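You operate a simulated robot arm through the tools that you are given. There is no shell and no other tool. Be economical: measure what you need, move in short steps, check, and stop when the job is done.

You run a simulated robot arm. Do the job below in one go: nothing can be reset, and whatever is moved stays where it is left.

JOB
Take the green jar and put it on the blue ribbed sheet. Then put the small grey box on the top of the sieve bench. Then put the white block from the top of the steam bench on the shelf of the steam bench. Then shut the left cabinet door. Then take the carton that says "27" from the shelf under the wooden table and leave it on top of the white panel on the deck of the blue cart. Then take the green block on the top of the checking table and put it away on the middle shelf of the high rack. Then shut the strip table drawer. Then open the grey drawer, fetch the steel plate from the top of the blue bench and set it in the inside of the grey drawer and shut the drawer again. Then open the left drawer of the cream cabinet, put the yellow block on the top of the blue bench away in the inside of the left drawer and shut the drawer again. Do these in the order given. Set down upright: green jar, small grey box.

The check looks at the end state, three seconds after you hand in, the way a careful person would. Anything else that was tipped, shoved, dropped, spilled or broken makes it a failure.

ROBOT AND FRAMES
A 7-joint arm with a vacuum gripper on a trunk, on a base that drives. Base frame: it is fixed to the floor where the robot stands at the start and does not move with it; the origin is under the middle of the robot, x ahead of it, y to its left, z up; the surface under the hand at the start is at about z = 0.78. Units: m, degrees, N and s.
With the tool pointing down near the work surface it reaches from about 0.1 to 0.62 m from the robot's upright axis, wherever it stands. Its first joint turns from -69.0 to 172.0 degrees. Places, roughly: blue ribbed sheet (40x28x2 cm) [-2, -1.3, 0.8]; carton [0.75, 7.25, 0.25]; green block (8x5x4 cm) [0.1, 9.6, 0.9]; green jar (8x8x15 cm) [0.5, -0.2, 0.8]; grey drawer [-5.7, 6.6, 0.6]; inside of the grey drawer [-5.8, 6.6, 0.6]; inside of the left drawer [2.9, 6.3, 0.7]; left cabinet door [2.7, 6, 0.4]; left drawer of the cream cabinet [2.8, 6.3, 0.7]; middle shelf of the high rack [1, -5.1, 1]; shelf of the steam bench [2.7, 3.5, 0.3]; small grey box (7x6x6 cm) [0.7, -2.3, 0.8]; steel plate (9x8x4 cm) [-6.2, 8.5, 0.8]; strip table drawer [-3.7, 9.6, 0.7]; top of the sieve bench [2.7, 1, 0.8]; white block (10x5x5 cm) [2.5, 3.3, 0.8]; white panel [-1.25, 8, 0.75]; yellow block [-5.75, 6.75, 0.75]. Payload 1.06 kg.
Tool frame: the origin (TCP) lies in the middle of the cups' lips, and z points out of the cups. The gripper has 1 cup of 0.024 m across, covering 0.024 by 0.024 m (tool x, y); the bellows give 0.008 m. With the vacuum on, a cup seals on a smooth face that it is pressed against (1 to 4 N); it does not hold porous or soft things. The pull reaches 23 N.
Orientation is that of the tool frame in the base frame, as a unit quaternion [x, y, z, w]. With the cups facing straight down, the tool's x points along the base's -x, its y along +y and its z along -z.

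CONTROLS
- The arm moves only by the tool apply_moves. Its argument "deltas" is a list of rows, each a list of 7 numbers: the vacuum: 1 switches it on, 0 off, then the shift along the base's x, y, z in m, then the turn, a rotation vector about the base's x, y, z in degrees. In form: [[suction, tx, ty, tz, rx, ry, rz], ...]. A call has 1 to 20 rows; each row shifts and turns the commanded pose from where the row before left it. Rows are played at 5 a second. More than 0.05 m and 8.6 degrees between two rows, or a gripper value outside its range, and nothing of the call is played. Where a pose cannot be reached the arm comes as near as it can. A force on the tool above 40 N (or 10 N above the force at the start of the call, whichever is more), or a blocked arm, ends the call early, and 0.2 s more pass. The pull builds up within a second once a cup has sealed. Time passes only in rows, and 0.2 s behind the last, so rows that do not move give it time. It gives the time, the measured TCP pose, the force on the tool (base axes) and the pull of the vacuum at its end, in the units of the frame above (readings bear some noise), with the torque about the TCP (base axes, N m) and any sound that the robot's microphone picked up.
- Cameras (640 x 400 px; columns grow to the right, rows downward): "scene" is now at [0.1825, -0.0379, 1.1826]; the picture's right is [-0.41, -0.91, 0.00], its down [-0.31, 0.14, -0.94] and it looks along [0.86, -0.38, -0.34] (base axes); focal length 253 px, centre (320, 200). "wrist" rides on the gripper at [0.078, 0.019, -0.096] in the tool frame; the picture's right is [-0.24, 0.97, 0.00], its down [-0.71, -0.17, -0.69] and it looks along [-0.67, -0.16, 0.73] (tool axes); focal length 243 px, centre (320, 200). There is no depth. A picture from a camera that has moved, and an enlarged one, comes with that camera's place and axes in the base frame and with its lens.
- camera(camera): a new picture of that camera. It takes no simulated time.
- move_column(by): slides the trunk up (or, below 0, down) by that many m; the arm and the scene camera ride with it, the base frame stays. It gives what a move gives, with no picture.
- base_move(legs): drives the robot by 1 to 6 legs, each [ahead, left, turn to the left] in m, m and degrees, along the robot's own axes; the way and the turn of a leg run together, so that a leg with both is an arc; at most 1.5 m and 180 degrees a leg. The arm and the cameras ride along, it lands a little off, and it stops where it bumps. It gives what a move gives.
- aim_head(pan, tilt): turns the head with the scene camera to pan (to the left, within 80 degrees either way) and tilt (down, from -29 to 69), counted from straight ahead of the robot. It gives what a move gives.
- inspect(camera, box): a new picture of the part [left, top, right, bottom] of that camera's present view, enlarged. It takes no simulated time.
- finish_job(): hands the job in; it is judged then, once.

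Work in short steps. Places have to be worked out from the pictures, the camera data and where the tool is seen: move nearer, look again, correct. Check each grasp and each placing, and mend what went wrong. You have 525 turns and 308 pictures in all, those below and enlarged ones among them. Switch the vacuum off and draw the arm clear of the work before you hand the job in, unless the task says otherwise; then end with one line.

The tools are called as name(argument=value, ...) on one line, values as JSON. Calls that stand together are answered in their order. apply_moves: Moves the arm, as the interface text tells. Its arguments: {"type":"object","properties":{"deltas":{"type":"array","items":{"type":"array","items":{"type":"number"}}}},"required":["deltas"]} The other tools are called the same way: move_column (by) slides the trunk up or down; base_move (legs) drives the base; aim_head (pan, tilt) turns the head that bears the scene camera; camera (camera) takes a picture; inspect (camera, box) takes an enlarged picture of a part of a camera's view; finish_job () hands the job in.

At the start:

```text
time_s: 0.0
tool_pos: [0.3482, -0.1646, 1.0946]
tcp_rot: [0.001, 1.0, 0.0, 0.0]
wrist_force: [-0.5, -0.6, 0.3]
ft_torque: [0.01, 0.03, -0.02]
pull: 0.0
trunk travel left (down, up): [-0.325, 0.167]
robot x, y, heading: [0.003, -0.0003, -0.2]
head pan, tilt: [-24.0, 19.7]
```

scene: 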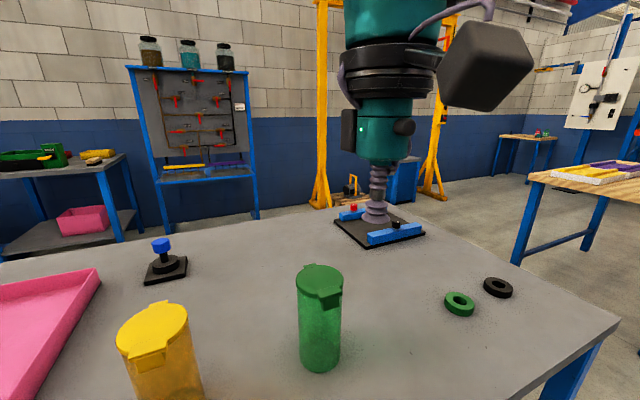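
wrist: 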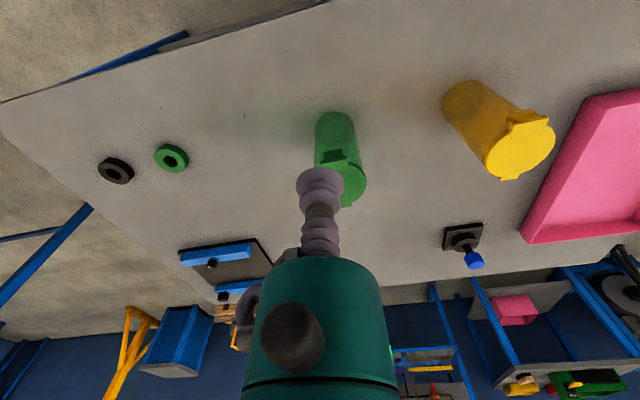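

The jar's lid looks to be near (0.49, -0.17, 0.93). I enlarge it to find a spot for the cup.

inspect(camera="scene", box=[260, 240, 380, 390])

inspect(camera="wrist", box=[260, 80, 420, 230])

```text
2.67 times, centred on (320, 315) of scene
camera zoom: at [0.1825, -0.0379, 1.1826], right [-0.41, -0.91, 0.0], down [-0.31, 0.14, -0.94], along [0.86, -0.38, -0.34], focal length 675 px, centre (320, -107)
```

zoom: 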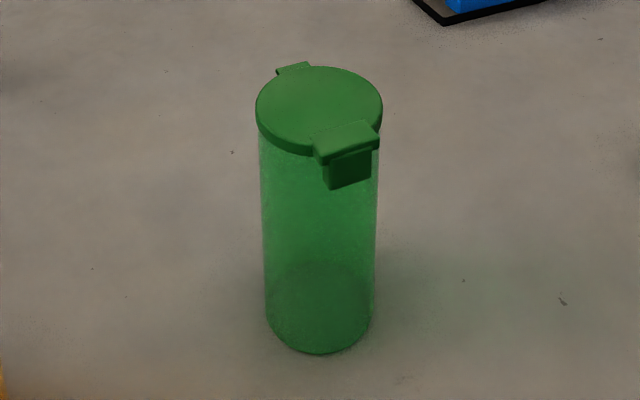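

```text
2.67 times, centred on (340, 155) of wrist
camera zoom: at [0.269, -0.1462, 1.1903], right [0.24, 0.97, 0.0], down [0.71, -0.17, 0.69], along [0.67, -0.16, -0.73], focal length 647 px, centre (267, 320)
```

zoom: 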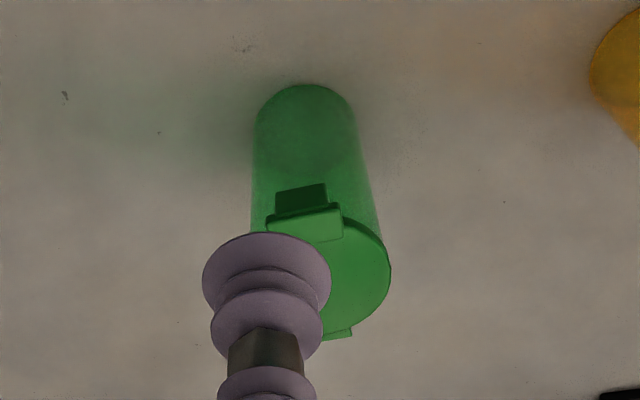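

The lid centre works out near (0.478, -0.169), top z about 0.935. I move above it and look again.

apply_moves(deltas=[[0, 0.04, -0.001, 0, 0, 0, 0], [0, 0.04, -0.001, -0.02, 0, 0, 0], [0, 0.03, -0.001, -0.04, 0, 0, 0], [0, 0.02, -0.001, -0.04, 0, 0, 0], [0, 0, 0, 0, 0, 0, 0]])

inspect(camera="scene", box=[240, 220, 400, 320])

camera(camera="wrist")

```text
time_s: 1.2
tool_pos: [0.4747, -0.1654, 0.9938]
tcp_rot: [0.0, 1.0, -0.001, 0.0]
wrist_force: [0.3, -0.1, 0.3]
ft_torque: [-0.02, 0.0, -0.02]
pull: 0.0
trunk travel left (down, up): [-0.325, 0.167]
robot x, y, heading: [-0.0043, 0.0015, -0.2]
head pan, tilt: [-24.0, 19.7]
```

```text
4.00 times, centred on (320, 270) of scene
camera zoom: at [0.1824, -0.0378, 1.1826], right [-0.41, -0.91, 0.0], down [-0.31, 0.14, -0.94], along [0.86, -0.38, -0.34], focal length 1012 px, centre (320, -80)
```

zoom: 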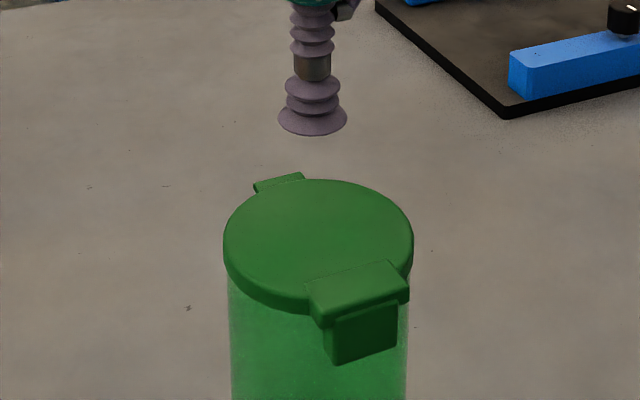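

```text
302 pictures are left
camera wrist: at [0.3971, -0.1468, 1.0888], right [0.24, 0.97, 0.0], down [0.71, -0.17, 0.69], along [0.67, -0.16, -0.73], focal length 243 px, centre (320, 200)
```

wrist: 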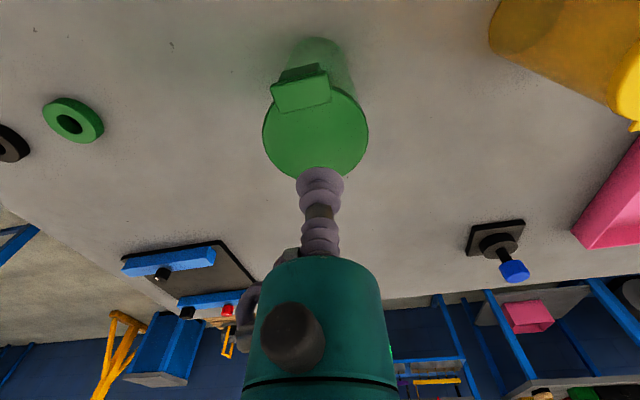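

Cup is well placed; a 3 mm nudge, then a slow descent with vacuum on until it touches.

apply_moves(deltas=[[1, 0.003, -0.004, -0.03, 0, 0, 0], [1, 0, 0, -0.01, 0, 0, 0], [1, 0, 0, -0.006, 0, 0, 0], [1, 0, 0, -0.004, 0, 0, 0], [1, 0, 0, 0, 0, 0, 0]])

```text
time_s: 2.4
tool_pos: [0.4785, -0.1724, 0.9435]
tcp_rot: [0.0, 1.0, 0.0, 0.0]
wrist_force: [0.6, 0.2, 0.0]
ft_torque: [0.0, -0.02, 0.0]
pull: 0.1
trunk travel left (down, up): [-0.325, 0.167]
robot x, y, heading: [0.001, 0.0019, -0.0]
head pan, tilt: [-24.0, 19.7]
```

No contact yet at 0.9435, so I continue in small steps.

apply_moves(deltas=[[1, 0, 0, -0.004, 0, 0, 0], [1, 0, 0, -0.004, 0, 0, 0], [1, 0, 0, -0.003, 0, 0, 0], [1, 0, 0, -0.003, 0, 0, 0], [1, 0, 0, 0, 0, 0, 0]])

```text
time_s: 3.6
tool_pos: [0.4781, -0.1738, 0.931]
tcp_rot: [-0.001, 1.0, 0.0, 0.001]
wrist_force: [-2.9, -3.8, 20.3]
ft_torque: [0.02, 0.04, 0.01]
pull: 22.9
trunk travel left (down, up): [-0.325, 0.167]
robot x, y, heading: [-0.0008, 0.0019, -0.2]
head pan, tilt: [-24.0, 19.7]
```

Sealed (pull 22.9). I lift straight up and check.

apply_moves(deltas=[[1, 0, 0, 0.005, 0, 0, 0], [1, 0, 0, 0.02, 0, 0, 0], [1, 0, 0, 0.04, 0, 0, 0], [1, 0, 0, 0.04, 0, 0, 0], [1, 0, 0, 0.04, 0, 0, 0], [1, 0, 0, 0, 0, 0, 0]])

camera(camera="scene")

```text
time_s: 5.0
tool_pos: [0.4816, -0.1734, 1.0756]
tcp_rot: [0.0, 1.0, 0.0, 0.0]
wrist_force: [0.6, 0.4, -2.6]
ft_torque: [-0.03, 0.0, -0.02]
pull: 22.6
trunk travel left (down, up): [-0.325, 0.167]
robot x, y, heading: [0.0001, 0.0007, -0.3]
head pan, tilt: [-24.0, 19.7]
```

```text
301 pictures are left
camera scene: at [0.1826, -0.0379, 1.1826], right [-0.41, -0.91, 0.0], down [-0.31, 0.14, -0.94], along [0.86, -0.38, -0.34], focal length 253 px, centre (320, 200)
```

scene: 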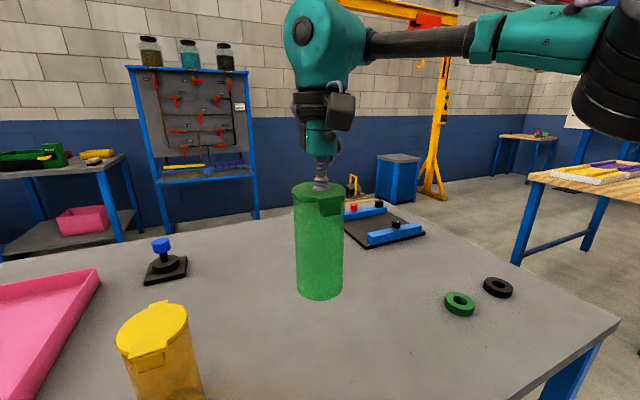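

The jar is held. Before driving I raise it and pull it in, then look to both sides for free floor.

apply_moves(deltas=[[1, -0.03, 0, 0.04, 0, 0, 0], [1, -0.04, 0, 0.03, 0, 0, 0], [1, -0.04, 0, 0.01, 0, 0, 0], [1, -0.02, 0, 0, 0, 0, 0]])

aim_head(pan=-80, tilt=15)

camera(camera="scene")

aim_head(pan=80, tilt=15)

camera(camera="scene")

```text
time_s: 6.0
tool_pos: [0.3465, -0.1705, 1.1543]
tcp_rot: [0.0, 1.0, -0.001, -0.001]
wrist_force: [0.0, -0.1, -2.9]
ft_torque: [-0.01, 0.0, -0.02]
pull: 22.9
trunk travel left (down, up): [-0.325, 0.167]
robot x, y, heading: [0.0046, 0.001, -0.1]
head pan, tilt: [-24.0, 19.7]
```

```text
time_s: 7.2
tool_pos: [0.348, -0.1708, 1.1558]
tcp_rot: [-0.001, 1.0, 0.0, 0.0]
wrist_force: [-0.4, 0.2, -3.4]
ft_torque: [-0.04, 0.0, 0.02]
pull: 22.6
trunk travel left (down, up): [-0.325, 0.167]
robot x, y, heading: [0.0029, 0.0015, -0.2]
head pan, tilt: [-80.0, 15.0]
```

```text
300 pictures are left
camera scene: at [0.1138, -0.092, 1.1902], right [-0.98, -0.17, 0.0], down [-0.05, 0.26, -0.97], along [0.17, -0.95, -0.26], focal length 253 px, centre (320, 200)
```

scene: 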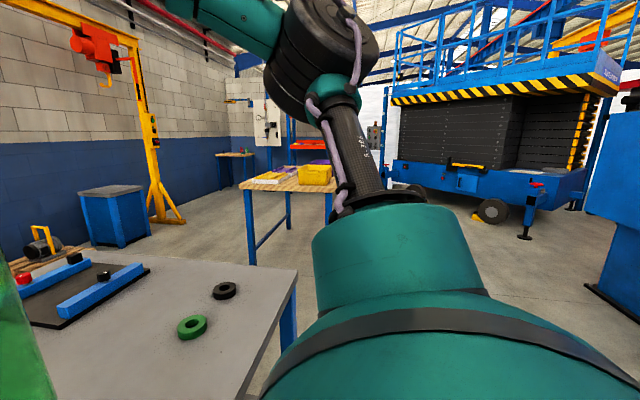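

```text
time_s: 9.7
tool_pos: [0.3482, -0.1709, 1.1547]
tcp_rot: [0.0, 1.0, 0.001, 0.0]
wrist_force: [-0.8, 0.5, -2.4]
ft_torque: [0.01, 0.03, 0.02]
pull: 22.9
trunk travel left (down, up): [-0.325, 0.167]
robot x, y, heading: [0.0021, 0.0022, -0.3]
head pan, tilt: [80.0, 15.0]
```

```text
299 pictures are left
camera scene: at [0.1137, 0.0919, 1.1902], right [0.98, -0.17, 0.0], down [-0.05, -0.25, -0.97], along [0.17, 0.95, -0.26], focal length 253 px, centre (320, 200)
```

scene: 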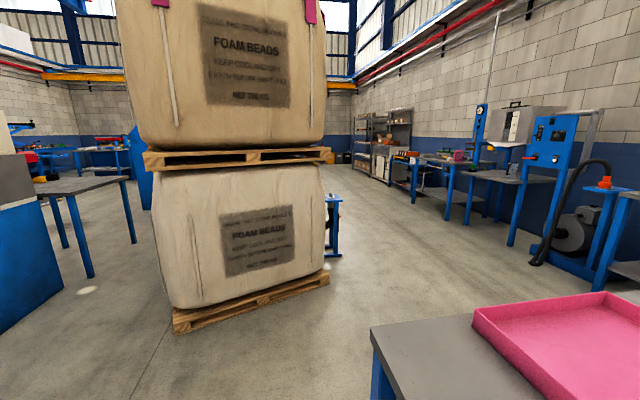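

Nothing near at the sides. I back off 0.4 m, turn right by 90 and look.

base_move(legs=[[-0.4, 0, 0], [0, 0, -90]])

aim_head(pan=-45, tilt=20)

camera(camera="scene")

aim_head(pan=10, tilt=20)

camera(camera="scene")

```text
time_s: 16.0
tool_pos: [-0.5692, -0.3485, 1.1547]
tcp_rot: [0.703, 0.711, 0.0, 0.0]
wrist_force: [0.6, -0.8, -3.2]
ft_torque: [0.01, 0.02, 0.01]
pull: 22.4
trunk travel left (down, up): [-0.325, 0.167]
robot x, y, heading: [-0.4027, -0.0012, -89.2]
head pan, tilt: [80.0, 15.0]
```

```text
time_s: 18.1
tool_pos: [-0.569, -0.3492, 1.1545]
tcp_rot: [0.703, 0.711, 0.0, 0.0]
wrist_force: [-0.6, -0.3, -2.0]
ft_torque: [0.01, 0.04, 0.02]
pull: 22.5
trunk travel left (down, up): [-0.325, 0.167]
robot x, y, heading: [-0.4013, -0.0046, -89.5]
head pan, tilt: [-45.0, 20.0]
```

```text
298 pictures are left
camera scene: at [-0.4641, -0.1619, 1.1821], right [-0.72, 0.7, 0.0], down [0.24, 0.24, -0.94], along [-0.66, -0.67, -0.34], focal length 253 px, centre (320, 200)
```

scene: 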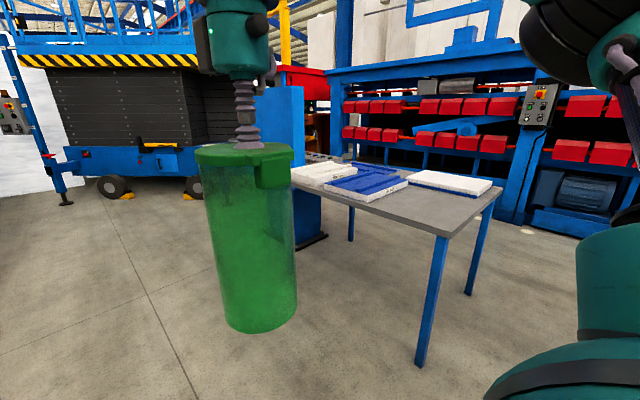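

```text
time_s: 19.3
tool_pos: [-0.5687, -0.3482, 1.1544]
tcp_rot: [0.703, 0.711, 0.0, 0.0]
wrist_force: [-0.2, 0.0, -3.1]
ft_torque: [-0.03, 0.04, -0.01]
pull: 23.3
trunk travel left (down, up): [-0.325, 0.167]
robot x, y, heading: [-0.3994, 0.001, -89.1]
head pan, tilt: [10.0, 20.0]
```

```text
297 pictures are left
camera scene: at [-0.3819, -0.1868, 1.1821], right [-0.98, -0.18, 0.0], down [-0.06, 0.34, -0.94], along [0.17, -0.92, -0.34], focal length 253 px, centre (320, 200)
```

scene: 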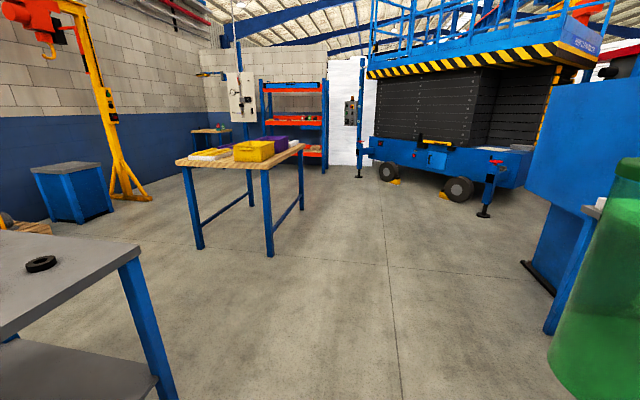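

The sheet table spans roughly x -2.2..-1.4, y -1.55..-0.4, with the blue sheet around (-1.65, -1.0). I drive 1 m south and turn to face it.

base_move(legs=[[1.0, 0, 0], [0, 0, -90]])

aim_head(pan=0, tilt=25)

camera(camera="scene")

```text
time_s: 28.2
tool_pos: [-0.7394, -0.8194, 1.1542]
tcp_rot: [1.0, 0.008, 0.0, 0.0]
wrist_force: [-0.2, -0.8, -3.3]
ft_torque: [0.03, 0.02, 0.04]
pull: 23.0
trunk travel left (down, up): [-0.325, 0.167]
robot x, y, heading: [-0.3943, -0.9868, -179.1]
head pan, tilt: [10.0, 20.0]
```

```text
time_s: 28.9
tool_pos: [-0.7409, -0.8189, 1.154]
tcp_rot: [1.0, 0.009, 0.0, 0.0]
wrist_force: [-0.4, 0.3, -2.6]
ft_torque: [-0.01, 0.01, 0.0]
pull: 22.5
trunk travel left (down, up): [-0.325, 0.167]
robot x, y, heading: [-0.3879, -0.9887, -178.9]
head pan, tilt: [0.0, 25.0]
```

```text
296 pictures are left
camera scene: at [-0.5765, -0.9881, 1.174], right [-0.02, 1.0, 0.0], down [0.42, 0.01, -0.91], along [-0.91, -0.02, -0.42], focal length 253 px, centre (320, 200)
```

scene: 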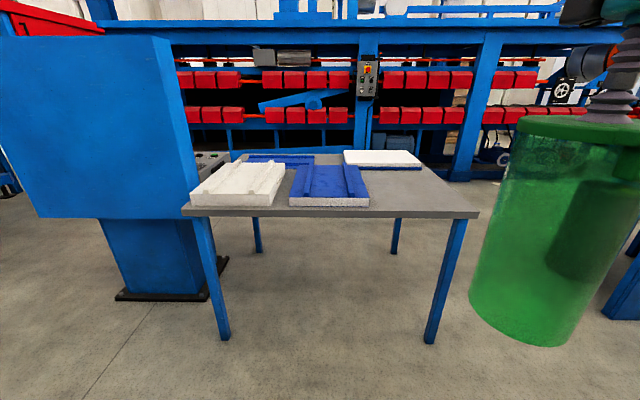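

Two blue sheets are visible. I enlarge to tell which matches 40x28x2 cm near (-2, -1.3).

inspect(camera="scene", box=[170, 130, 490, 230])

```text
2.00 times, centred on (330, 180) of scene
camera zoom: at [-0.5765, -0.9881, 1.174], right [-0.02, 1.0, 0.0], down [0.42, 0.01, -0.91], along [-0.91, -0.02, -0.42], focal length 506 px, centre (300, 240)
```

zoom: 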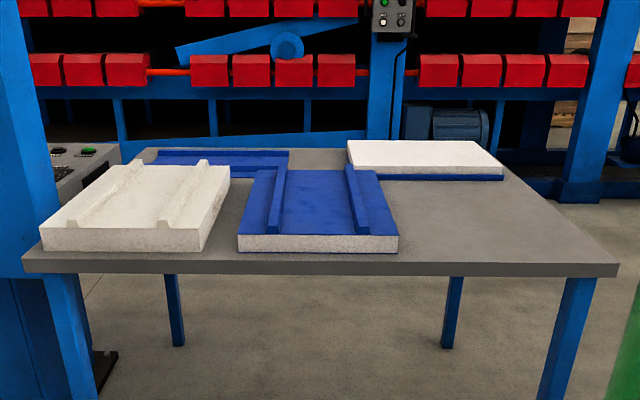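

The matching sheet is the thin one lying rear left, only reachable from the table's west side. I slide north and drive along the table's north side, then look ahead.

base_move(legs=[[0, -1.15, 0], [0.8, 0, 0]])

camera(camera="scene")

aim_head(pan=50, tilt=25)

camera(camera="scene")

```text
time_s: 43.3
tool_pos: [-1.5815, 0.3106, 1.1548]
tcp_rot: [1.0, 0.015, -0.001, 0.0]
wrist_force: [0.0, -0.1, -2.2]
ft_torque: [0.01, -0.03, 0.03]
pull: 23.0
trunk travel left (down, up): [-0.325, 0.167]
robot x, y, heading: [-1.2277, 0.1526, -178.4]
head pan, tilt: [0.0, 25.0]
```

```text
294 pictures are left
camera scene: at [-1.4156, 0.1442, 1.174], right [-0.03, 1.0, 0.0], down [0.42, 0.01, -0.91], along [-0.91, -0.03, -0.42], focal length 253 px, centre (320, 200)
```

scene: 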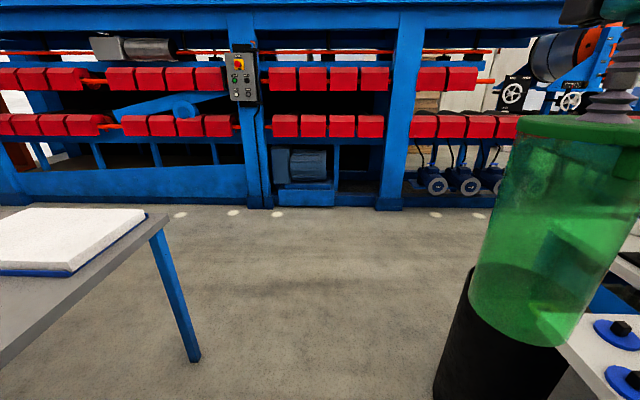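

```text
time_s: 44.5
tool_pos: [-1.5806, 0.3104, 1.1547]
tcp_rot: [1.0, 0.015, 0.0, 0.0]
wrist_force: [-1.1, 0.3, -1.7]
ft_torque: [0.0, -0.01, 0.02]
pull: 23.4
trunk travel left (down, up): [-0.325, 0.167]
robot x, y, heading: [-1.2267, 0.1508, -178.6]
head pan, tilt: [50.0, 25.0]
```

```text
293 pictures are left
camera scene: at [-1.3804, 0.0746, 1.174], right [-0.78, 0.62, 0.0], down [0.26, 0.33, -0.91], along [-0.56, -0.71, -0.42], focal length 253 px, centre (320, 200)
```

scene: 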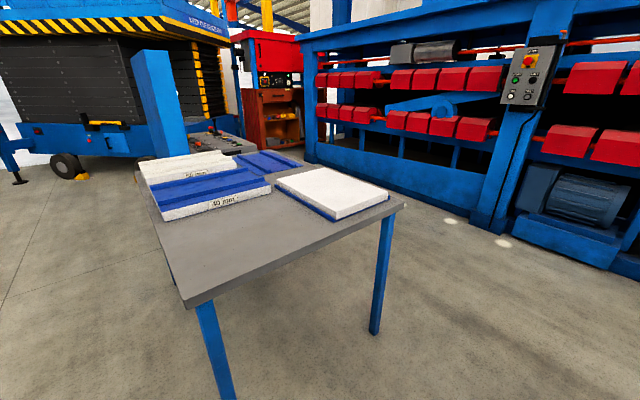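

A black bin stands to the right near (-2.1, 0.6); the aisle behind the table is about 1.6 m wide. I drive through to the west side and turn to face the table.

base_move(legs=[[0.3, 0.12, 0], [1.25, 0, 0], [0, 0, 90]])

aim_head(pan=10, tilt=25)

camera(camera="scene")

```text
time_s: 56.2
tool_pos: [-2.9174, -0.3416, 1.1542]
tcp_rot: [0.712, 0.702, 0.001, 0.0]
wrist_force: [-0.3, 0.7, -2.2]
ft_torque: [0.0, -0.01, 0.01]
pull: 23.1
trunk travel left (down, up): [-0.325, 0.167]
robot x, y, heading: [-2.743, 0.003, -90.5]
head pan, tilt: [50.0, 25.0]
```

```text
time_s: 57.3
tool_pos: [-2.9167, -0.3416, 1.1542]
tcp_rot: [0.712, 0.702, 0.0, 0.0]
wrist_force: [-1.5, -0.4, -1.8]
ft_torque: [-0.01, 0.04, 0.03]
pull: 22.8
trunk travel left (down, up): [-0.325, 0.167]
robot x, y, heading: [-2.7403, 0.0013, -90.6]
head pan, tilt: [10.0, 25.0]
```

```text
292 pictures are left
camera scene: at [-2.7267, -0.1843, 1.174], right [-0.99, -0.16, 0.0], down [-0.07, 0.42, -0.91], along [0.15, -0.89, -0.42], focal length 253 px, centre (320, 200)
```

scene: 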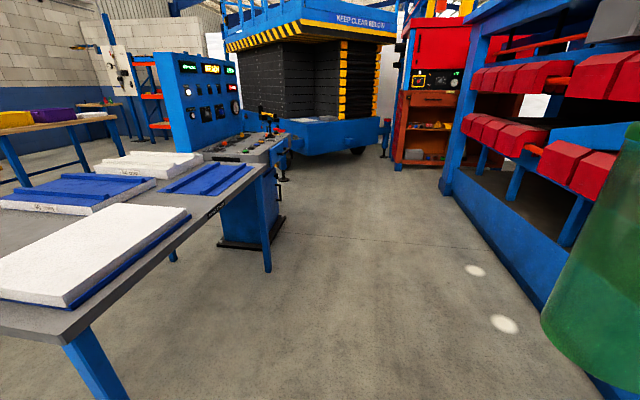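

Aisle is clear. I drive 1.25 m on and turn left toward the table.

base_move(legs=[[1.25, 0, 0], [0, 0, 90]])

aim_head(pan=0, tilt=35)

camera(camera="scene")

```text
time_s: 67.4
tool_pos: [-2.4134, -1.4566, 1.1548]
tcp_rot: [0.028, 1.0, 0.0, 0.0]
wrist_force: [0.9, 0.5, -2.5]
ft_torque: [0.02, 0.02, 0.02]
pull: 23.2
trunk travel left (down, up): [-0.325, 0.167]
robot x, y, heading: [-2.7517, -1.2635, -3.4]
head pan, tilt: [10.0, 25.0]
```

```text
time_s: 68.1
tool_pos: [-2.4135, -1.4558, 1.1543]
tcp_rot: [0.028, 1.0, 0.001, 0.0]
wrist_force: [0.7, 0.2, -2.8]
ft_torque: [0.0, 0.0, -0.01]
pull: 23.4
trunk travel left (down, up): [-0.325, 0.167]
robot x, y, heading: [-2.7505, -1.2628, -3.3]
head pan, tilt: [0.0, 35.0]
```

```text
291 pictures are left
camera scene: at [-2.5654, -1.2759, 1.1583], right [-0.06, -1.0, 0.0], down [-0.57, 0.03, -0.82], along [0.82, -0.05, -0.57], focal length 253 px, centre (320, 200)
```

scene: 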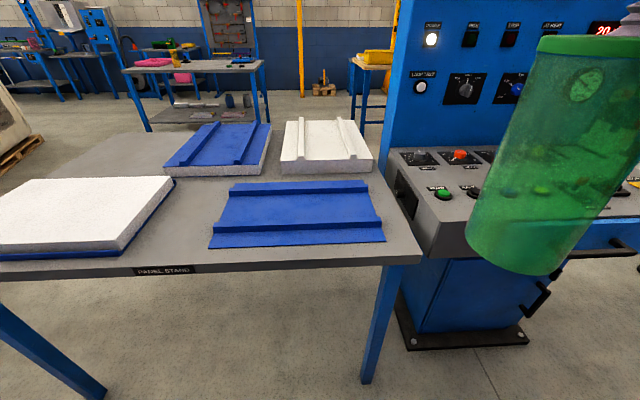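

The sheet's flat middle is near (-2.07, -1.25), between two ribs. I shift the jar clear of the console, straighten and creep 0.17 m closer.

apply_moves(deltas=[[1, 0, 0.04, 0, 0, 0, 0], [1, 0, 0.04, 0, 0, 0, 0], [1, 0, 0.04, 0, 0, 0, 0], [1, 0, 0.04, 0, 0, 0, 0], [1, 0, 0.03, 0, 0, 0, 0], [1, 0, 0, 0, 0, 0, 0]])

base_move(legs=[[0, 0, 3.4], [0.17, 0, 0]])

aim_head(pan=0, tilt=50)

camera(camera="scene")

```text
time_s: 69.5
tool_pos: [-2.4177, -1.3759, 1.1534]
tcp_rot: [0.028, 1.0, 0.001, 0.0]
wrist_force: [-0.3, 0.2, -2.6]
ft_torque: [0.0, 0.04, 0.04]
pull: 23.0
out of reach, approached as far as the arm can: row 3, 4, 5
trunk travel left (down, up): [-0.325, 0.167]
robot x, y, heading: [-2.7507, -1.2659, -3.2]
head pan, tilt: [0.0, 35.0]
```

```text
time_s: 71.4
tool_pos: [-2.2416, -1.3541, 1.1523]
tcp_rot: [-0.003, 1.0, 0.0, -0.001]
wrist_force: [0.4, -0.9, -2.2]
ft_torque: [-0.04, 0.01, -0.04]
pull: 22.7
trunk travel left (down, up): [-0.325, 0.167]
robot x, y, heading: [-2.5786, -1.2658, 0.1]
head pan, tilt: [0.0, 35.0]
```

```text
time_s: 72.2
tool_pos: [-2.2412, -1.3535, 1.1526]
tcp_rot: [-0.002, 1.0, 0.0, 0.0]
wrist_force: [0.2, 0.0, -3.3]
ft_torque: [-0.01, 0.03, -0.01]
pull: 22.7
trunk travel left (down, up): [-0.325, 0.167]
robot x, y, heading: [-2.5816, -1.2666, 0.4]
head pan, tilt: [0.0, 50.0]
```

```text
290 pictures are left
camera scene: at [-2.4052, -1.2641, 1.1366], right [0.01, -1.0, 0.0], down [-0.77, 0.0, -0.64], along [0.64, 0.0, -0.77], focal length 253 px, centre (320, 200)
```

scene: 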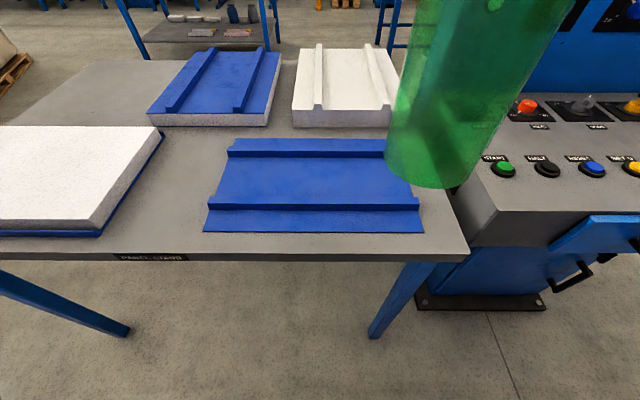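

Sheet flat runs x -2.126..-2.00; target jar centre (-2.063, -1.28). I move over it at height first.

apply_moves(deltas=[[1, 0.045, 0, 0, 0, 0, 0], [1, 0.045, 0, 0, 0, 0, 0], [1, 0.045, 0.02, 0, 0, 0, 0], [1, 0.043, 0.025, -0.02, 0, 0, 0], [1, 0, 0.025, -0.03, 0, 0, 0], [1, 0, 0, -0.03, 0, 0, 0], [1, 0, 0, 0, 0, 0, 0]])

camera(camera="scene")

```text
refused: row 4 steps farther than a row can; nothing moved
```

```text
289 pictures are left
camera scene: at [-2.4052, -1.2641, 1.1366], right [0.01, -1.0, 0.0], down [-0.77, 0.0, -0.64], along [0.64, 0.0, -0.77], focal length 253 px, centre (320, 200)
```

scene: 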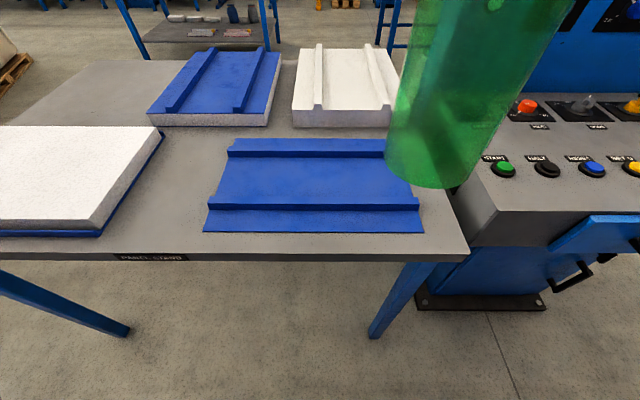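

One row was too long; I split it and retry.

apply_moves(deltas=[[1, 0.04, 0, 0, 0, 0, 0], [1, 0.04, 0, 0, 0, 0, 0], [1, 0.04, 0.02, 0, 0, 0, 0], [1, 0.04, 0.02, 0, 0, 0, 0], [1, 0.018, 0.03, -0.02, 0, 0, 0], [1, 0, 0, -0.03, 0, 0, 0], [1, 0, 0, -0.03, 0, 0, 0], [1, 0, 0, 0, 0, 0, 0]])

camera(camera="scene")

```text
time_s: 74.0
tool_pos: [-2.1243, -1.3871, 1.0349]
tcp_rot: [-0.003, 1.0, 0.0, 0.0]
wrist_force: [-0.7, 0.1, -2.4]
ft_torque: [0.02, 0.02, -0.02]
pull: 23.1
out of reach, approached as far as the arm can: row 1, 2, 3, 4, 5
trunk travel left (down, up): [-0.325, 0.167]
robot x, y, heading: [-2.5745, -1.2647, 0.1]
head pan, tilt: [0.0, 50.0]
```

```text
288 pictures are left
camera scene: at [-2.4052, -1.2641, 1.1365], right [0.01, -1.0, 0.0], down [-0.77, 0.0, -0.64], along [0.64, 0.0, -0.77], focal length 253 px, centre (320, 200)
```

scene: 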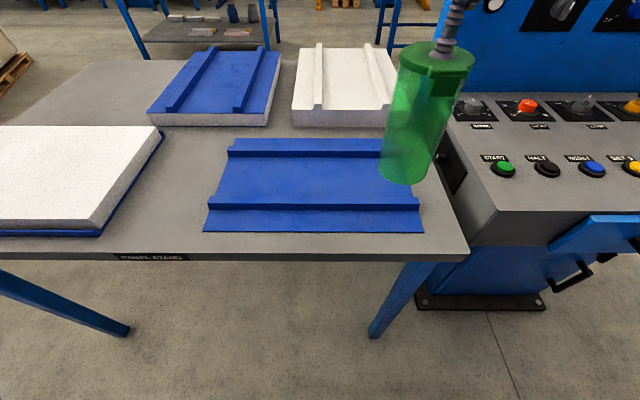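

The high pose seems to limit the reach; lower it moves freely. I continue toward the target at this height.

apply_moves(deltas=[[1, 0.02, 0.035, 0, 0, 0, 0], [1, 0.02, 0.035, 0, 0, 0, 0], [1, 0.02, 0.036, 0, 0, 0, 0], [1, 0, 0, 0, 0, 0, 0]])

camera(camera="scene")

```text
time_s: 75.0
tool_pos: [-2.1156, -1.3712, 1.0359]
tcp_rot: [0.0, 1.0, 0.001, 0.0]
wrist_force: [-0.6, -0.3, -1.7]
ft_torque: [-0.02, 0.03, 0.02]
pull: 23.3
out of reach, approached as far as the arm can: row 1, 2, 3
trunk travel left (down, up): [-0.325, 0.167]
robot x, y, heading: [-2.577, -1.2642, 0.2]
head pan, tilt: [0.0, 50.0]
```

```text
287 pictures are left
camera scene: at [-2.4052, -1.2641, 1.1365], right [0.01, -1.0, 0.0], down [-0.77, 0.0, -0.64], along [0.64, 0.0, -0.77], focal length 253 px, centre (320, 200)
```

scene: 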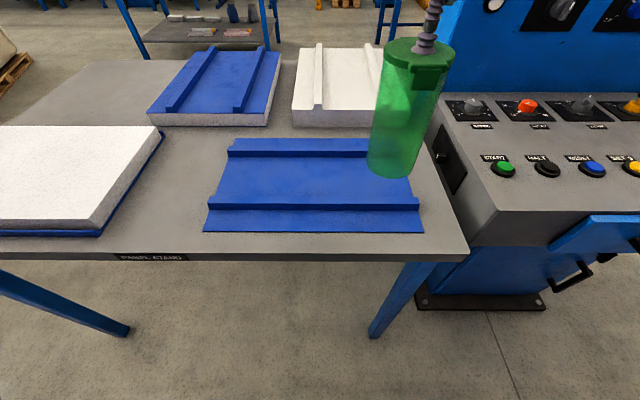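

The arm's limit appears to be azimuth (tool must stay to the right of about -13°). I shift the base left 0.13 m so the target sits at the right-front.

base_move(legs=[[0, 0.13, 0]])

camera(camera="scene")

```text
time_s: 76.7
tool_pos: [-2.1161, -1.2439, 1.0354]
tcp_rot: [0.002, 1.0, 0.0, 0.0]
wrist_force: [0.0, 0.4, -2.2]
ft_torque: [0.01, 0.01, -0.01]
pull: 22.9
trunk travel left (down, up): [-0.325, 0.167]
robot x, y, heading: [-2.5808, -1.1366, 0.2]
head pan, tilt: [0.0, 50.0]
```

```text
286 pictures are left
camera scene: at [-2.4057, -1.1354, 1.1365], right [0.0, -1.0, 0.0], down [-0.77, 0.0, -0.64], along [0.64, 0.0, -0.77], focal length 253 px, centre (320, 200)
```

scene: 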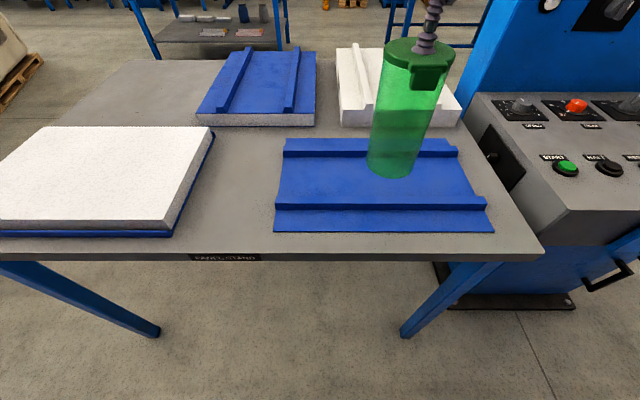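

Jar is over the sheet. I move it 5 cm further out and down to just above the flat.

apply_moves(deltas=[[1, 0.026, -0.015, 0, 0, 0, 0], [1, 0.026, -0.005, 0, 0, 0, 0], [1, 0, 0, -0.03, 0, 0, 0], [1, 0, 0, -0.025, 0, 0, 0], [1, 0, 0, 0, 0, 0, 0]])

inspect(camera="scene", box=[260, 50, 500, 240])

```text
time_s: 77.9
tool_pos: [-2.0752, -1.2802, 0.9764]
tcp_rot: [0.002, 1.0, 0.001, 0.0]
wrist_force: [0.2, -0.4, -2.5]
ft_torque: [0.0, -0.01, -0.02]
pull: 23.3
out of reach, approached as far as the arm can: row 1, 2
trunk travel left (down, up): [-0.325, 0.167]
robot x, y, heading: [-2.5793, -1.1337, 0.2]
head pan, tilt: [0.0, 50.0]
```

```text
2.11 times, centred on (380, 145) of scene
camera zoom: at [-2.4056, -1.1356, 1.1365], right [0.0, -1.0, 0.0], down [-0.77, 0.0, -0.64], along [0.64, 0.0, -0.77], focal length 533 px, centre (194, 316)
```

zoom: 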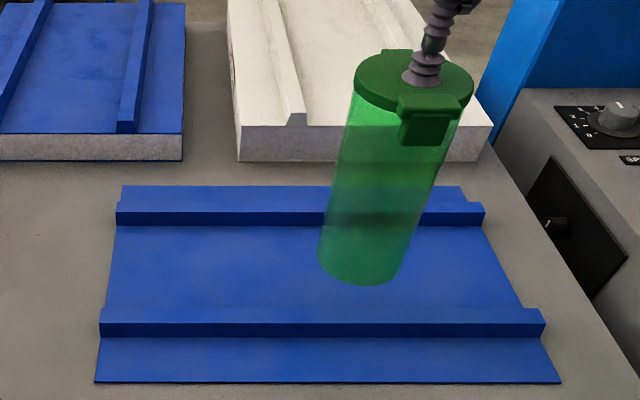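

Jar is near the rib on the near side; I push 1 cm farther out (with a little -y, as reach allows) and lower gently.

apply_moves(deltas=[[1, 0.006, -0.015, 0, 0, 0, 0], [1, 0.006, -0.01, 0, 0, 0, 0], [1, 0, 0, -0.015, 0, 0, 0], [1, 0, 0, 0, 0, 0, 0]])

inspect(camera="scene", box=[260, 50, 500, 240])

```text
time_s: 78.9
tool_pos: [-2.0625, -1.3051, 0.9629]
tcp_rot: [0.001, 1.0, 0.001, 0.0]
wrist_force: [0.1, -0.2, -2.9]
ft_torque: [-0.03, 0.02, 0.0]
pull: 23.1
trunk travel left (down, up): [-0.325, 0.167]
robot x, y, heading: [-2.5773, -1.1376, 0.1]
head pan, tilt: [0.0, 50.0]
```

```text
2.11 times, centred on (380, 145) of scene
camera zoom: at [-2.4056, -1.1356, 1.1365], right [0.0, -1.0, 0.0], down [-0.77, 0.0, -0.64], along [0.64, 0.0, -0.77], focal length 533 px, centre (194, 316)
```

zoom: 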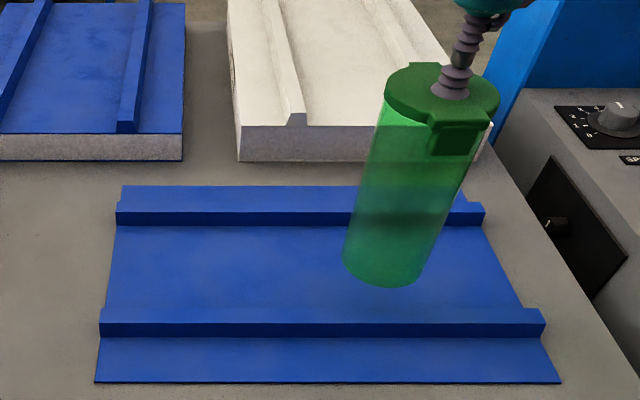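

Good position between the ribs. I lower in small steps until contact, watching force.

apply_moves(deltas=[[1, 0, 0, -0.006, 0, 0, 0], [1, 0, 0, -0.004, 0, 0, 0], [1, 0, 0, -0.003, 0, 0, 0], [1, 0, 0, -0.002, 0, 0, 0], [1, 0, 0, 0, 0, 0, 0]])

```text
time_s: 80.1
tool_pos: [-2.0642, -1.3053, 0.9473]
tcp_rot: [0.001, 1.0, 0.001, 0.0]
wrist_force: [0.0, -0.5, -2.2]
ft_torque: [0.01, 0.03, 0.0]
pull: 22.9
trunk travel left (down, up): [-0.325, 0.167]
robot x, y, heading: [-2.5817, -1.1395, 0.1]
head pan, tilt: [0.0, 50.0]
```

apply_moves(deltas=[[1, 0, 0, -0.003, 0, 0, 0], [1, 0, 0, -0.002, 0, 0, 0], [1, 0, 0, -0.002, 0, 0, 0], [1, 0, 0, 0, 0, 0, 0]])

```text
time_s: 81.1
tool_pos: [-2.0631, -1.3056, 0.9407]
tcp_rot: [0.001, 1.0, 0.001, -0.001]
wrist_force: [-0.1, 0.6, -2.4]
ft_torque: [0.02, 0.0, 0.01]
pull: 22.9
trunk travel left (down, up): [-0.325, 0.167]
robot x, y, heading: [-2.5787, -1.133, 0.0]
head pan, tilt: [0.0, 50.0]
```

Still hanging free; I continue down carefully.

apply_moves(deltas=[[1, 0, 0, -0.002, 0, 0, 0], [1, 0, 0, -0.002, 0, 0, 0], [1, 0, 0, -0.002, 0, 0, 0], [1, 0, 0, 0, 0, 0, 0]])

inspect(camera="scene", box=[260, 50, 500, 240])

```text
time_s: 82.1
tool_pos: [-2.0654, -1.3069, 0.935]
tcp_rot: [0.001, 1.0, 0.0, 0.0]
wrist_force: [0.1, 0.5, -2.5]
ft_torque: [0.01, -0.01, 0.02]
pull: 22.8
trunk travel left (down, up): [-0.325, 0.167]
robot x, y, heading: [-2.5822, -1.1336, -0.1]
head pan, tilt: [0.0, 50.0]
```

```text
2.11 times, centred on (380, 145) of scene
camera zoom: at [-2.4056, -1.1356, 1.1365], right [0.0, -1.0, 0.0], down [-0.77, 0.0, -0.64], along [0.64, 0.0, -0.77], focal length 533 px, centre (194, 316)
```

zoom: 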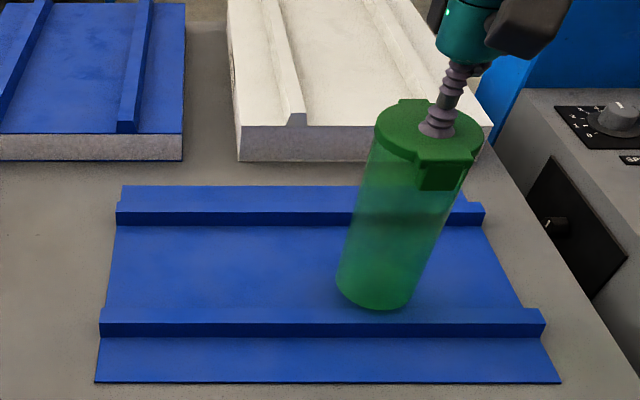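

The table is a bit lower than I assumed, so the flat centre is nearer x = -2.035. I lift 1 cm, move 2.5 cm out, and continue.

apply_moves(deltas=[[1, 0, 0, 0.012, 0, 0, 0], [1, 0.012, -0.004, 0, 0, 0, 0], [1, 0.013, -0.004, 0, 0, 0, 0], [1, 0, 0, -0.008, 0, 0, 0], [1, 0, 0, -0.004, 0, 0, 0], [1, 0, 0, -0.003, 0, 0, 0], [1, 0, 0, 0, 0, 0, 0]])

inspect(camera="scene", box=[260, 50, 500, 240])

```text
time_s: 83.7
tool_pos: [-2.0378, -1.3146, 0.9329]
tcp_rot: [0.001, 1.0, 0.001, 0.001]
wrist_force: [-0.9, 0.5, -1.8]
ft_torque: [-0.03, 0.02, -0.01]
pull: 23.0
trunk travel left (down, up): [-0.325, 0.167]
robot x, y, heading: [-2.5827, -1.1347, 0.3]
head pan, tilt: [0.0, 50.0]
```

```text
2.11 times, centred on (380, 145) of scene
camera zoom: at [-2.4056, -1.1356, 1.1365], right [0.0, -1.0, 0.0], down [-0.77, 0.0, -0.64], along [0.64, 0.0, -0.77], focal length 533 px, centre (194, 316)
```

zoom: 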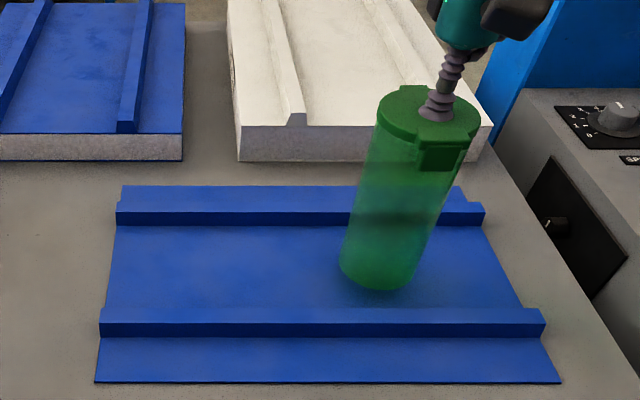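

Good clearance both ways. I continue down to contact.

apply_moves(deltas=[[1, 0, 0, -0.003, 0, 0, 0], [1, 0, 0, -0.003, 0, 0, 0], [1, 0, 0, -0.003, 0, 0, 0], [1, 0, 0, 0, 0, 0, 0]])

```text
time_s: 84.7
tool_pos: [-2.0382, -1.3137, 0.9231]
tcp_rot: [0.002, 1.0, 0.001, 0.0]
wrist_force: [0.9, 1.4, -2.1]
ft_torque: [-0.05, 0.01, -0.02]
pull: 22.5
trunk travel left (down, up): [-0.325, 0.167]
robot x, y, heading: [-2.5803, -1.1401, 0.1]
head pan, tilt: [0.0, 50.0]
```

apply_moves(deltas=[[1, 0, 0, -0.002, 0, 0, 0], [1, 0, 0, -0.002, 0, 0, 0], [1, 0, 0, -0.002, 0, 0, 0], [1, 0, 0, 0, 0, 0, 0]])

inspect(camera="scene", box=[260, 50, 500, 240])

```text
time_s: 85.7
tool_pos: [-2.0401, -1.3133, 0.9158]
tcp_rot: [0.002, 1.0, 0.002, 0.0]
wrist_force: [0.5, -0.7, -2.1]
ft_torque: [0.01, 0.01, 0.03]
pull: 23.2
trunk travel left (down, up): [-0.325, 0.167]
robot x, y, heading: [-2.5796, -1.1336, 0.0]
head pan, tilt: [0.0, 50.0]
```

```text
2.11 times, centred on (380, 145) of scene
camera zoom: at [-2.4056, -1.1356, 1.1365], right [0.0, -1.0, 0.0], down [-0.77, 0.0, -0.64], along [0.64, 0.0, -0.77], focal length 533 px, centre (194, 316)
```

zoom: 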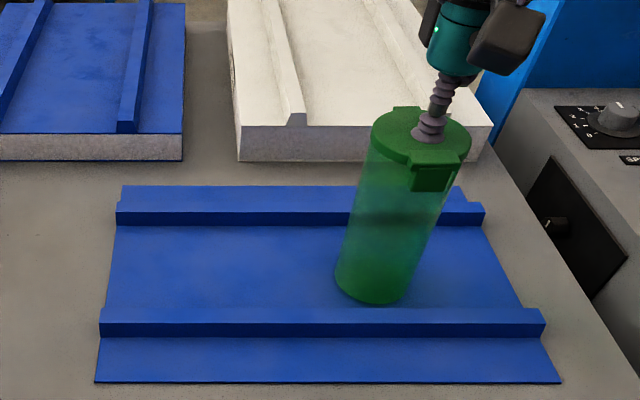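

Still no contact; the surface must be around 0.75. I move 1.5 cm farther out and keep descending.

apply_moves(deltas=[[1, 0, 0, 0.005, 0, 0, 0], [1, 0.018, -0.003, 0, 0, 0, 0], [1, 0, 0, -0.005, 0, 0, 0], [1, 0, 0, -0.002, 0, 0, 0], [1, 0, 0, -0.002, 0, 0, 0], [1, 0, 0, -0.002, 0, 0, 0], [1, 0, 0, 0, 0, 0, 0]])

inspect(camera="scene", box=[260, 50, 500, 240])

```text
time_s: 87.3
tool_pos: [-2.0217, -1.3167, 0.9116]
tcp_rot: [0.001, 1.0, 0.002, 0.0]
wrist_force: [-2.7, -1.3, 7.0]
ft_torque: [-0.03, 0.03, 0.02]
pull: 22.9
trunk travel left (down, up): [-0.325, 0.167]
robot x, y, heading: [-2.5812, -1.1369, 0.0]
head pan, tilt: [0.0, 50.0]
```

```text
2.11 times, centred on (380, 145) of scene
camera zoom: at [-2.4065, -1.1355, 1.1367], right [0.0, -1.0, 0.0], down [-0.77, 0.0, -0.64], along [0.64, 0.0, -0.77], focal length 533 px, centre (194, 316)
```

zoom: 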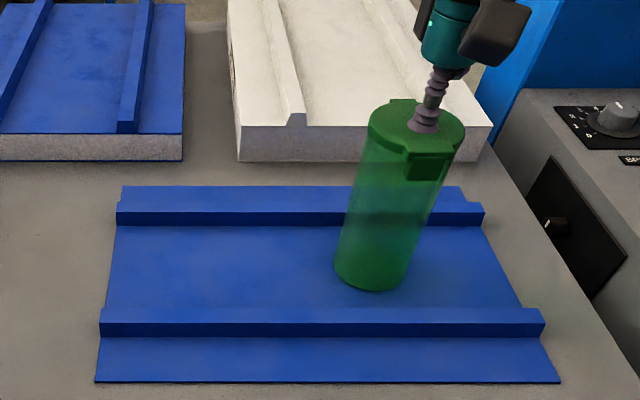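

Contact with 7 N and well between the ribs. I switch the vacuum off, wait, and lift straight up.

apply_moves(deltas=[[0, 0, 0, 0, 0, 0, 0], [0, 0, 0, 0, 0, 0, 0], [0, 0, 0, 0, 0, 0, 0], [0, 0, 0, 0.004, 0, 0, 0], [0, 0, 0, 0.006, 0, 0, 0], [0, 0, 0, 0.03, 0, 0, 0], [0, 0, 0, 0.04, 0, 0, 0], [0, 0, 0, 0.04, 0, 0, 0]])

camera(camera="scene")

```text
time_s: 89.1
tool_pos: [-2.0341, -1.3283, 1.0271]
tcp_rot: [0.002, 1.0, 0.001, 0.0]
wrist_force: [-0.4, 0.2, -0.9]
ft_torque: [0.0, 0.01, -0.02]
pull: 0.1
out of reach, approached as far as the arm can: row 7, 8
trunk travel left (down, up): [-0.325, 0.167]
robot x, y, heading: [-2.5803, -1.1359, -0.1]
head pan, tilt: [0.0, 50.0]
```

```text
279 pictures are left
camera scene: at [-2.4063, -1.1354, 1.1366], right [0.0, -1.0, 0.0], down [-0.77, 0.0, -0.64], along [0.64, 0.0, -0.77], focal length 253 px, centre (320, 200)
```

scene: 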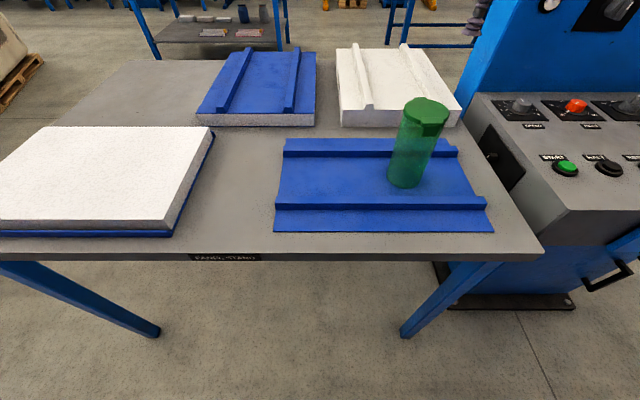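

Jar stands upright on the sheet. Next I retract the arm a bit and drive back around the table toward the small grey box near (0.7, -2.3).

apply_moves(deltas=[[0, -0.03, 0, 0.02, 0, 0, 0], [0, -0.04, 0, 0.02, 0, 0, 0], [0, -0.04, 0, 0.02, 0, 0, 0], [0, -0.04, 0, 0.02, 0, 0, 0], [0, -0.04, 0.0, 0, 0, 0, 0]])

base_move(legs=[[-0.17, 0, 0], [0, 1.2, 0], [1.4, 0, 0], [1.1, 0, 0]])

aim_head(pan=-60, tilt=20)

camera(camera="scene")

```text
time_s: 90.3
tool_pos: [-2.227, -1.3291, 1.1065]
tcp_rot: [0.002, 1.0, 0.001, 0.0]
wrist_force: [-0.5, 0.1, 1.0]
ft_torque: [-0.01, 0.02, 0.0]
pull: 0.1
trunk travel left (down, up): [-0.325, 0.167]
robot x, y, heading: [-2.5785, -1.1324, 0.3]
head pan, tilt: [0.0, 50.0]
```

```text
time_s: 114.1
tool_pos: [0.1138, -0.0874, 1.1052]
tcp_rot: [-0.016, 1.0, 0.001, 0.0]
wrist_force: [0.5, 0.2, -0.1]
ft_torque: [0.03, -0.04, 0.03]
pull: 0.0
trunk travel left (down, up): [-0.325, 0.167]
robot x, y, heading: [-0.2461, 0.0948, 2.0]
head pan, tilt: [0.0, 50.0]
```

```text
time_s: 115.4
tool_pos: [0.1133, -0.0882, 1.1051]
tcp_rot: [-0.016, 1.0, 0.001, 0.0]
wrist_force: [0.1, 0.5, -0.4]
ft_torque: [0.02, -0.02, -0.02]
pull: 0.2
trunk travel left (down, up): [-0.325, 0.167]
robot x, y, heading: [-0.247, 0.0929, 2.2]
head pan, tilt: [-60.0, 20.0]
```

```text
278 pictures are left
camera scene: at [-0.1002, 0.0178, 1.1821], right [-0.85, -0.53, 0.0], down [-0.18, 0.29, -0.94], along [0.5, -0.8, -0.34], focal length 253 px, centre (320, 200)
```

scene: 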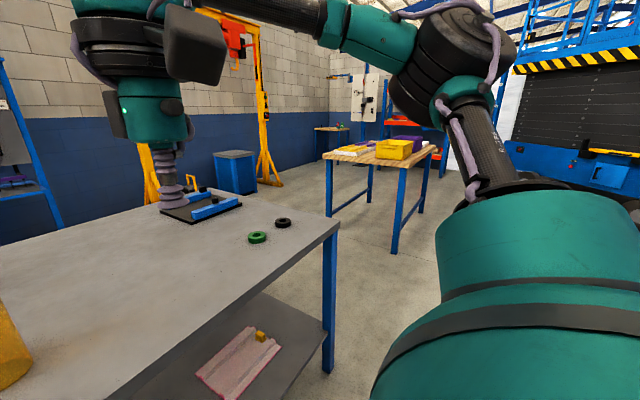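

I back off a little, turn to face south and go toward the wooden table.

base_move(legs=[[-0.2, 0, -2], [0, 0, -90], [1.0, 0, 0]])

aim_head(pan=35, tilt=20)

camera(camera="scene")

```text
time_s: 125.4
tool_pos: [-0.633, -1.221, 1.1052]
tcp_rot: [0.707, 0.708, 0.0, 0.001]
wrist_force: [0.0, -0.5, -0.3]
ft_torque: [-0.04, 0.0, -0.01]
pull: 0.1
trunk travel left (down, up): [-0.325, 0.167]
robot x, y, heading: [-0.4397, -0.8655, -89.7]
head pan, tilt: [-60.0, 20.0]
```

```text
time_s: 127.1
tool_pos: [-0.6347, -1.2201, 1.1061]
tcp_rot: [0.706, 0.708, 0.001, 0.001]
wrist_force: [0.6, 0.5, 0.4]
ft_torque: [0.01, 0.02, 0.0]
pull: 0.0
trunk travel left (down, up): [-0.325, 0.167]
robot x, y, heading: [-0.4448, -0.8661, -89.7]
head pan, tilt: [35.0, 20.0]
```

```text
277 pictures are left
camera scene: at [-0.3864, -1.0368, 1.1821], right [-0.81, -0.58, 0.0], down [-0.2, 0.28, -0.94], along [0.55, -0.77, -0.34], focal length 253 px, centre (320, 200)
```

scene: 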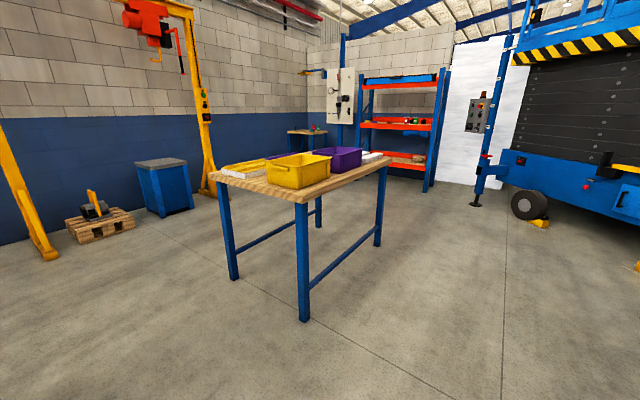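

The table spans about x 0.35..1.1, y -1.9..-3.1, with tubs on it. I enlarge it to find the grey box.

inspect(camera="scene", box=[200, 130, 400, 220])

```text
3.20 times, centred on (300, 175) of scene
camera zoom: at [-0.3864, -1.0368, 1.1821], right [-0.81, -0.58, 0.0], down [-0.2, 0.28, -0.94], along [0.55, -0.77, -0.34], focal length 810 px, centre (384, 280)
```

zoom: 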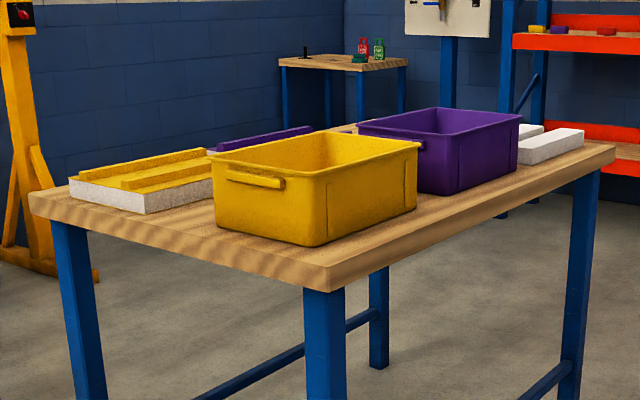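

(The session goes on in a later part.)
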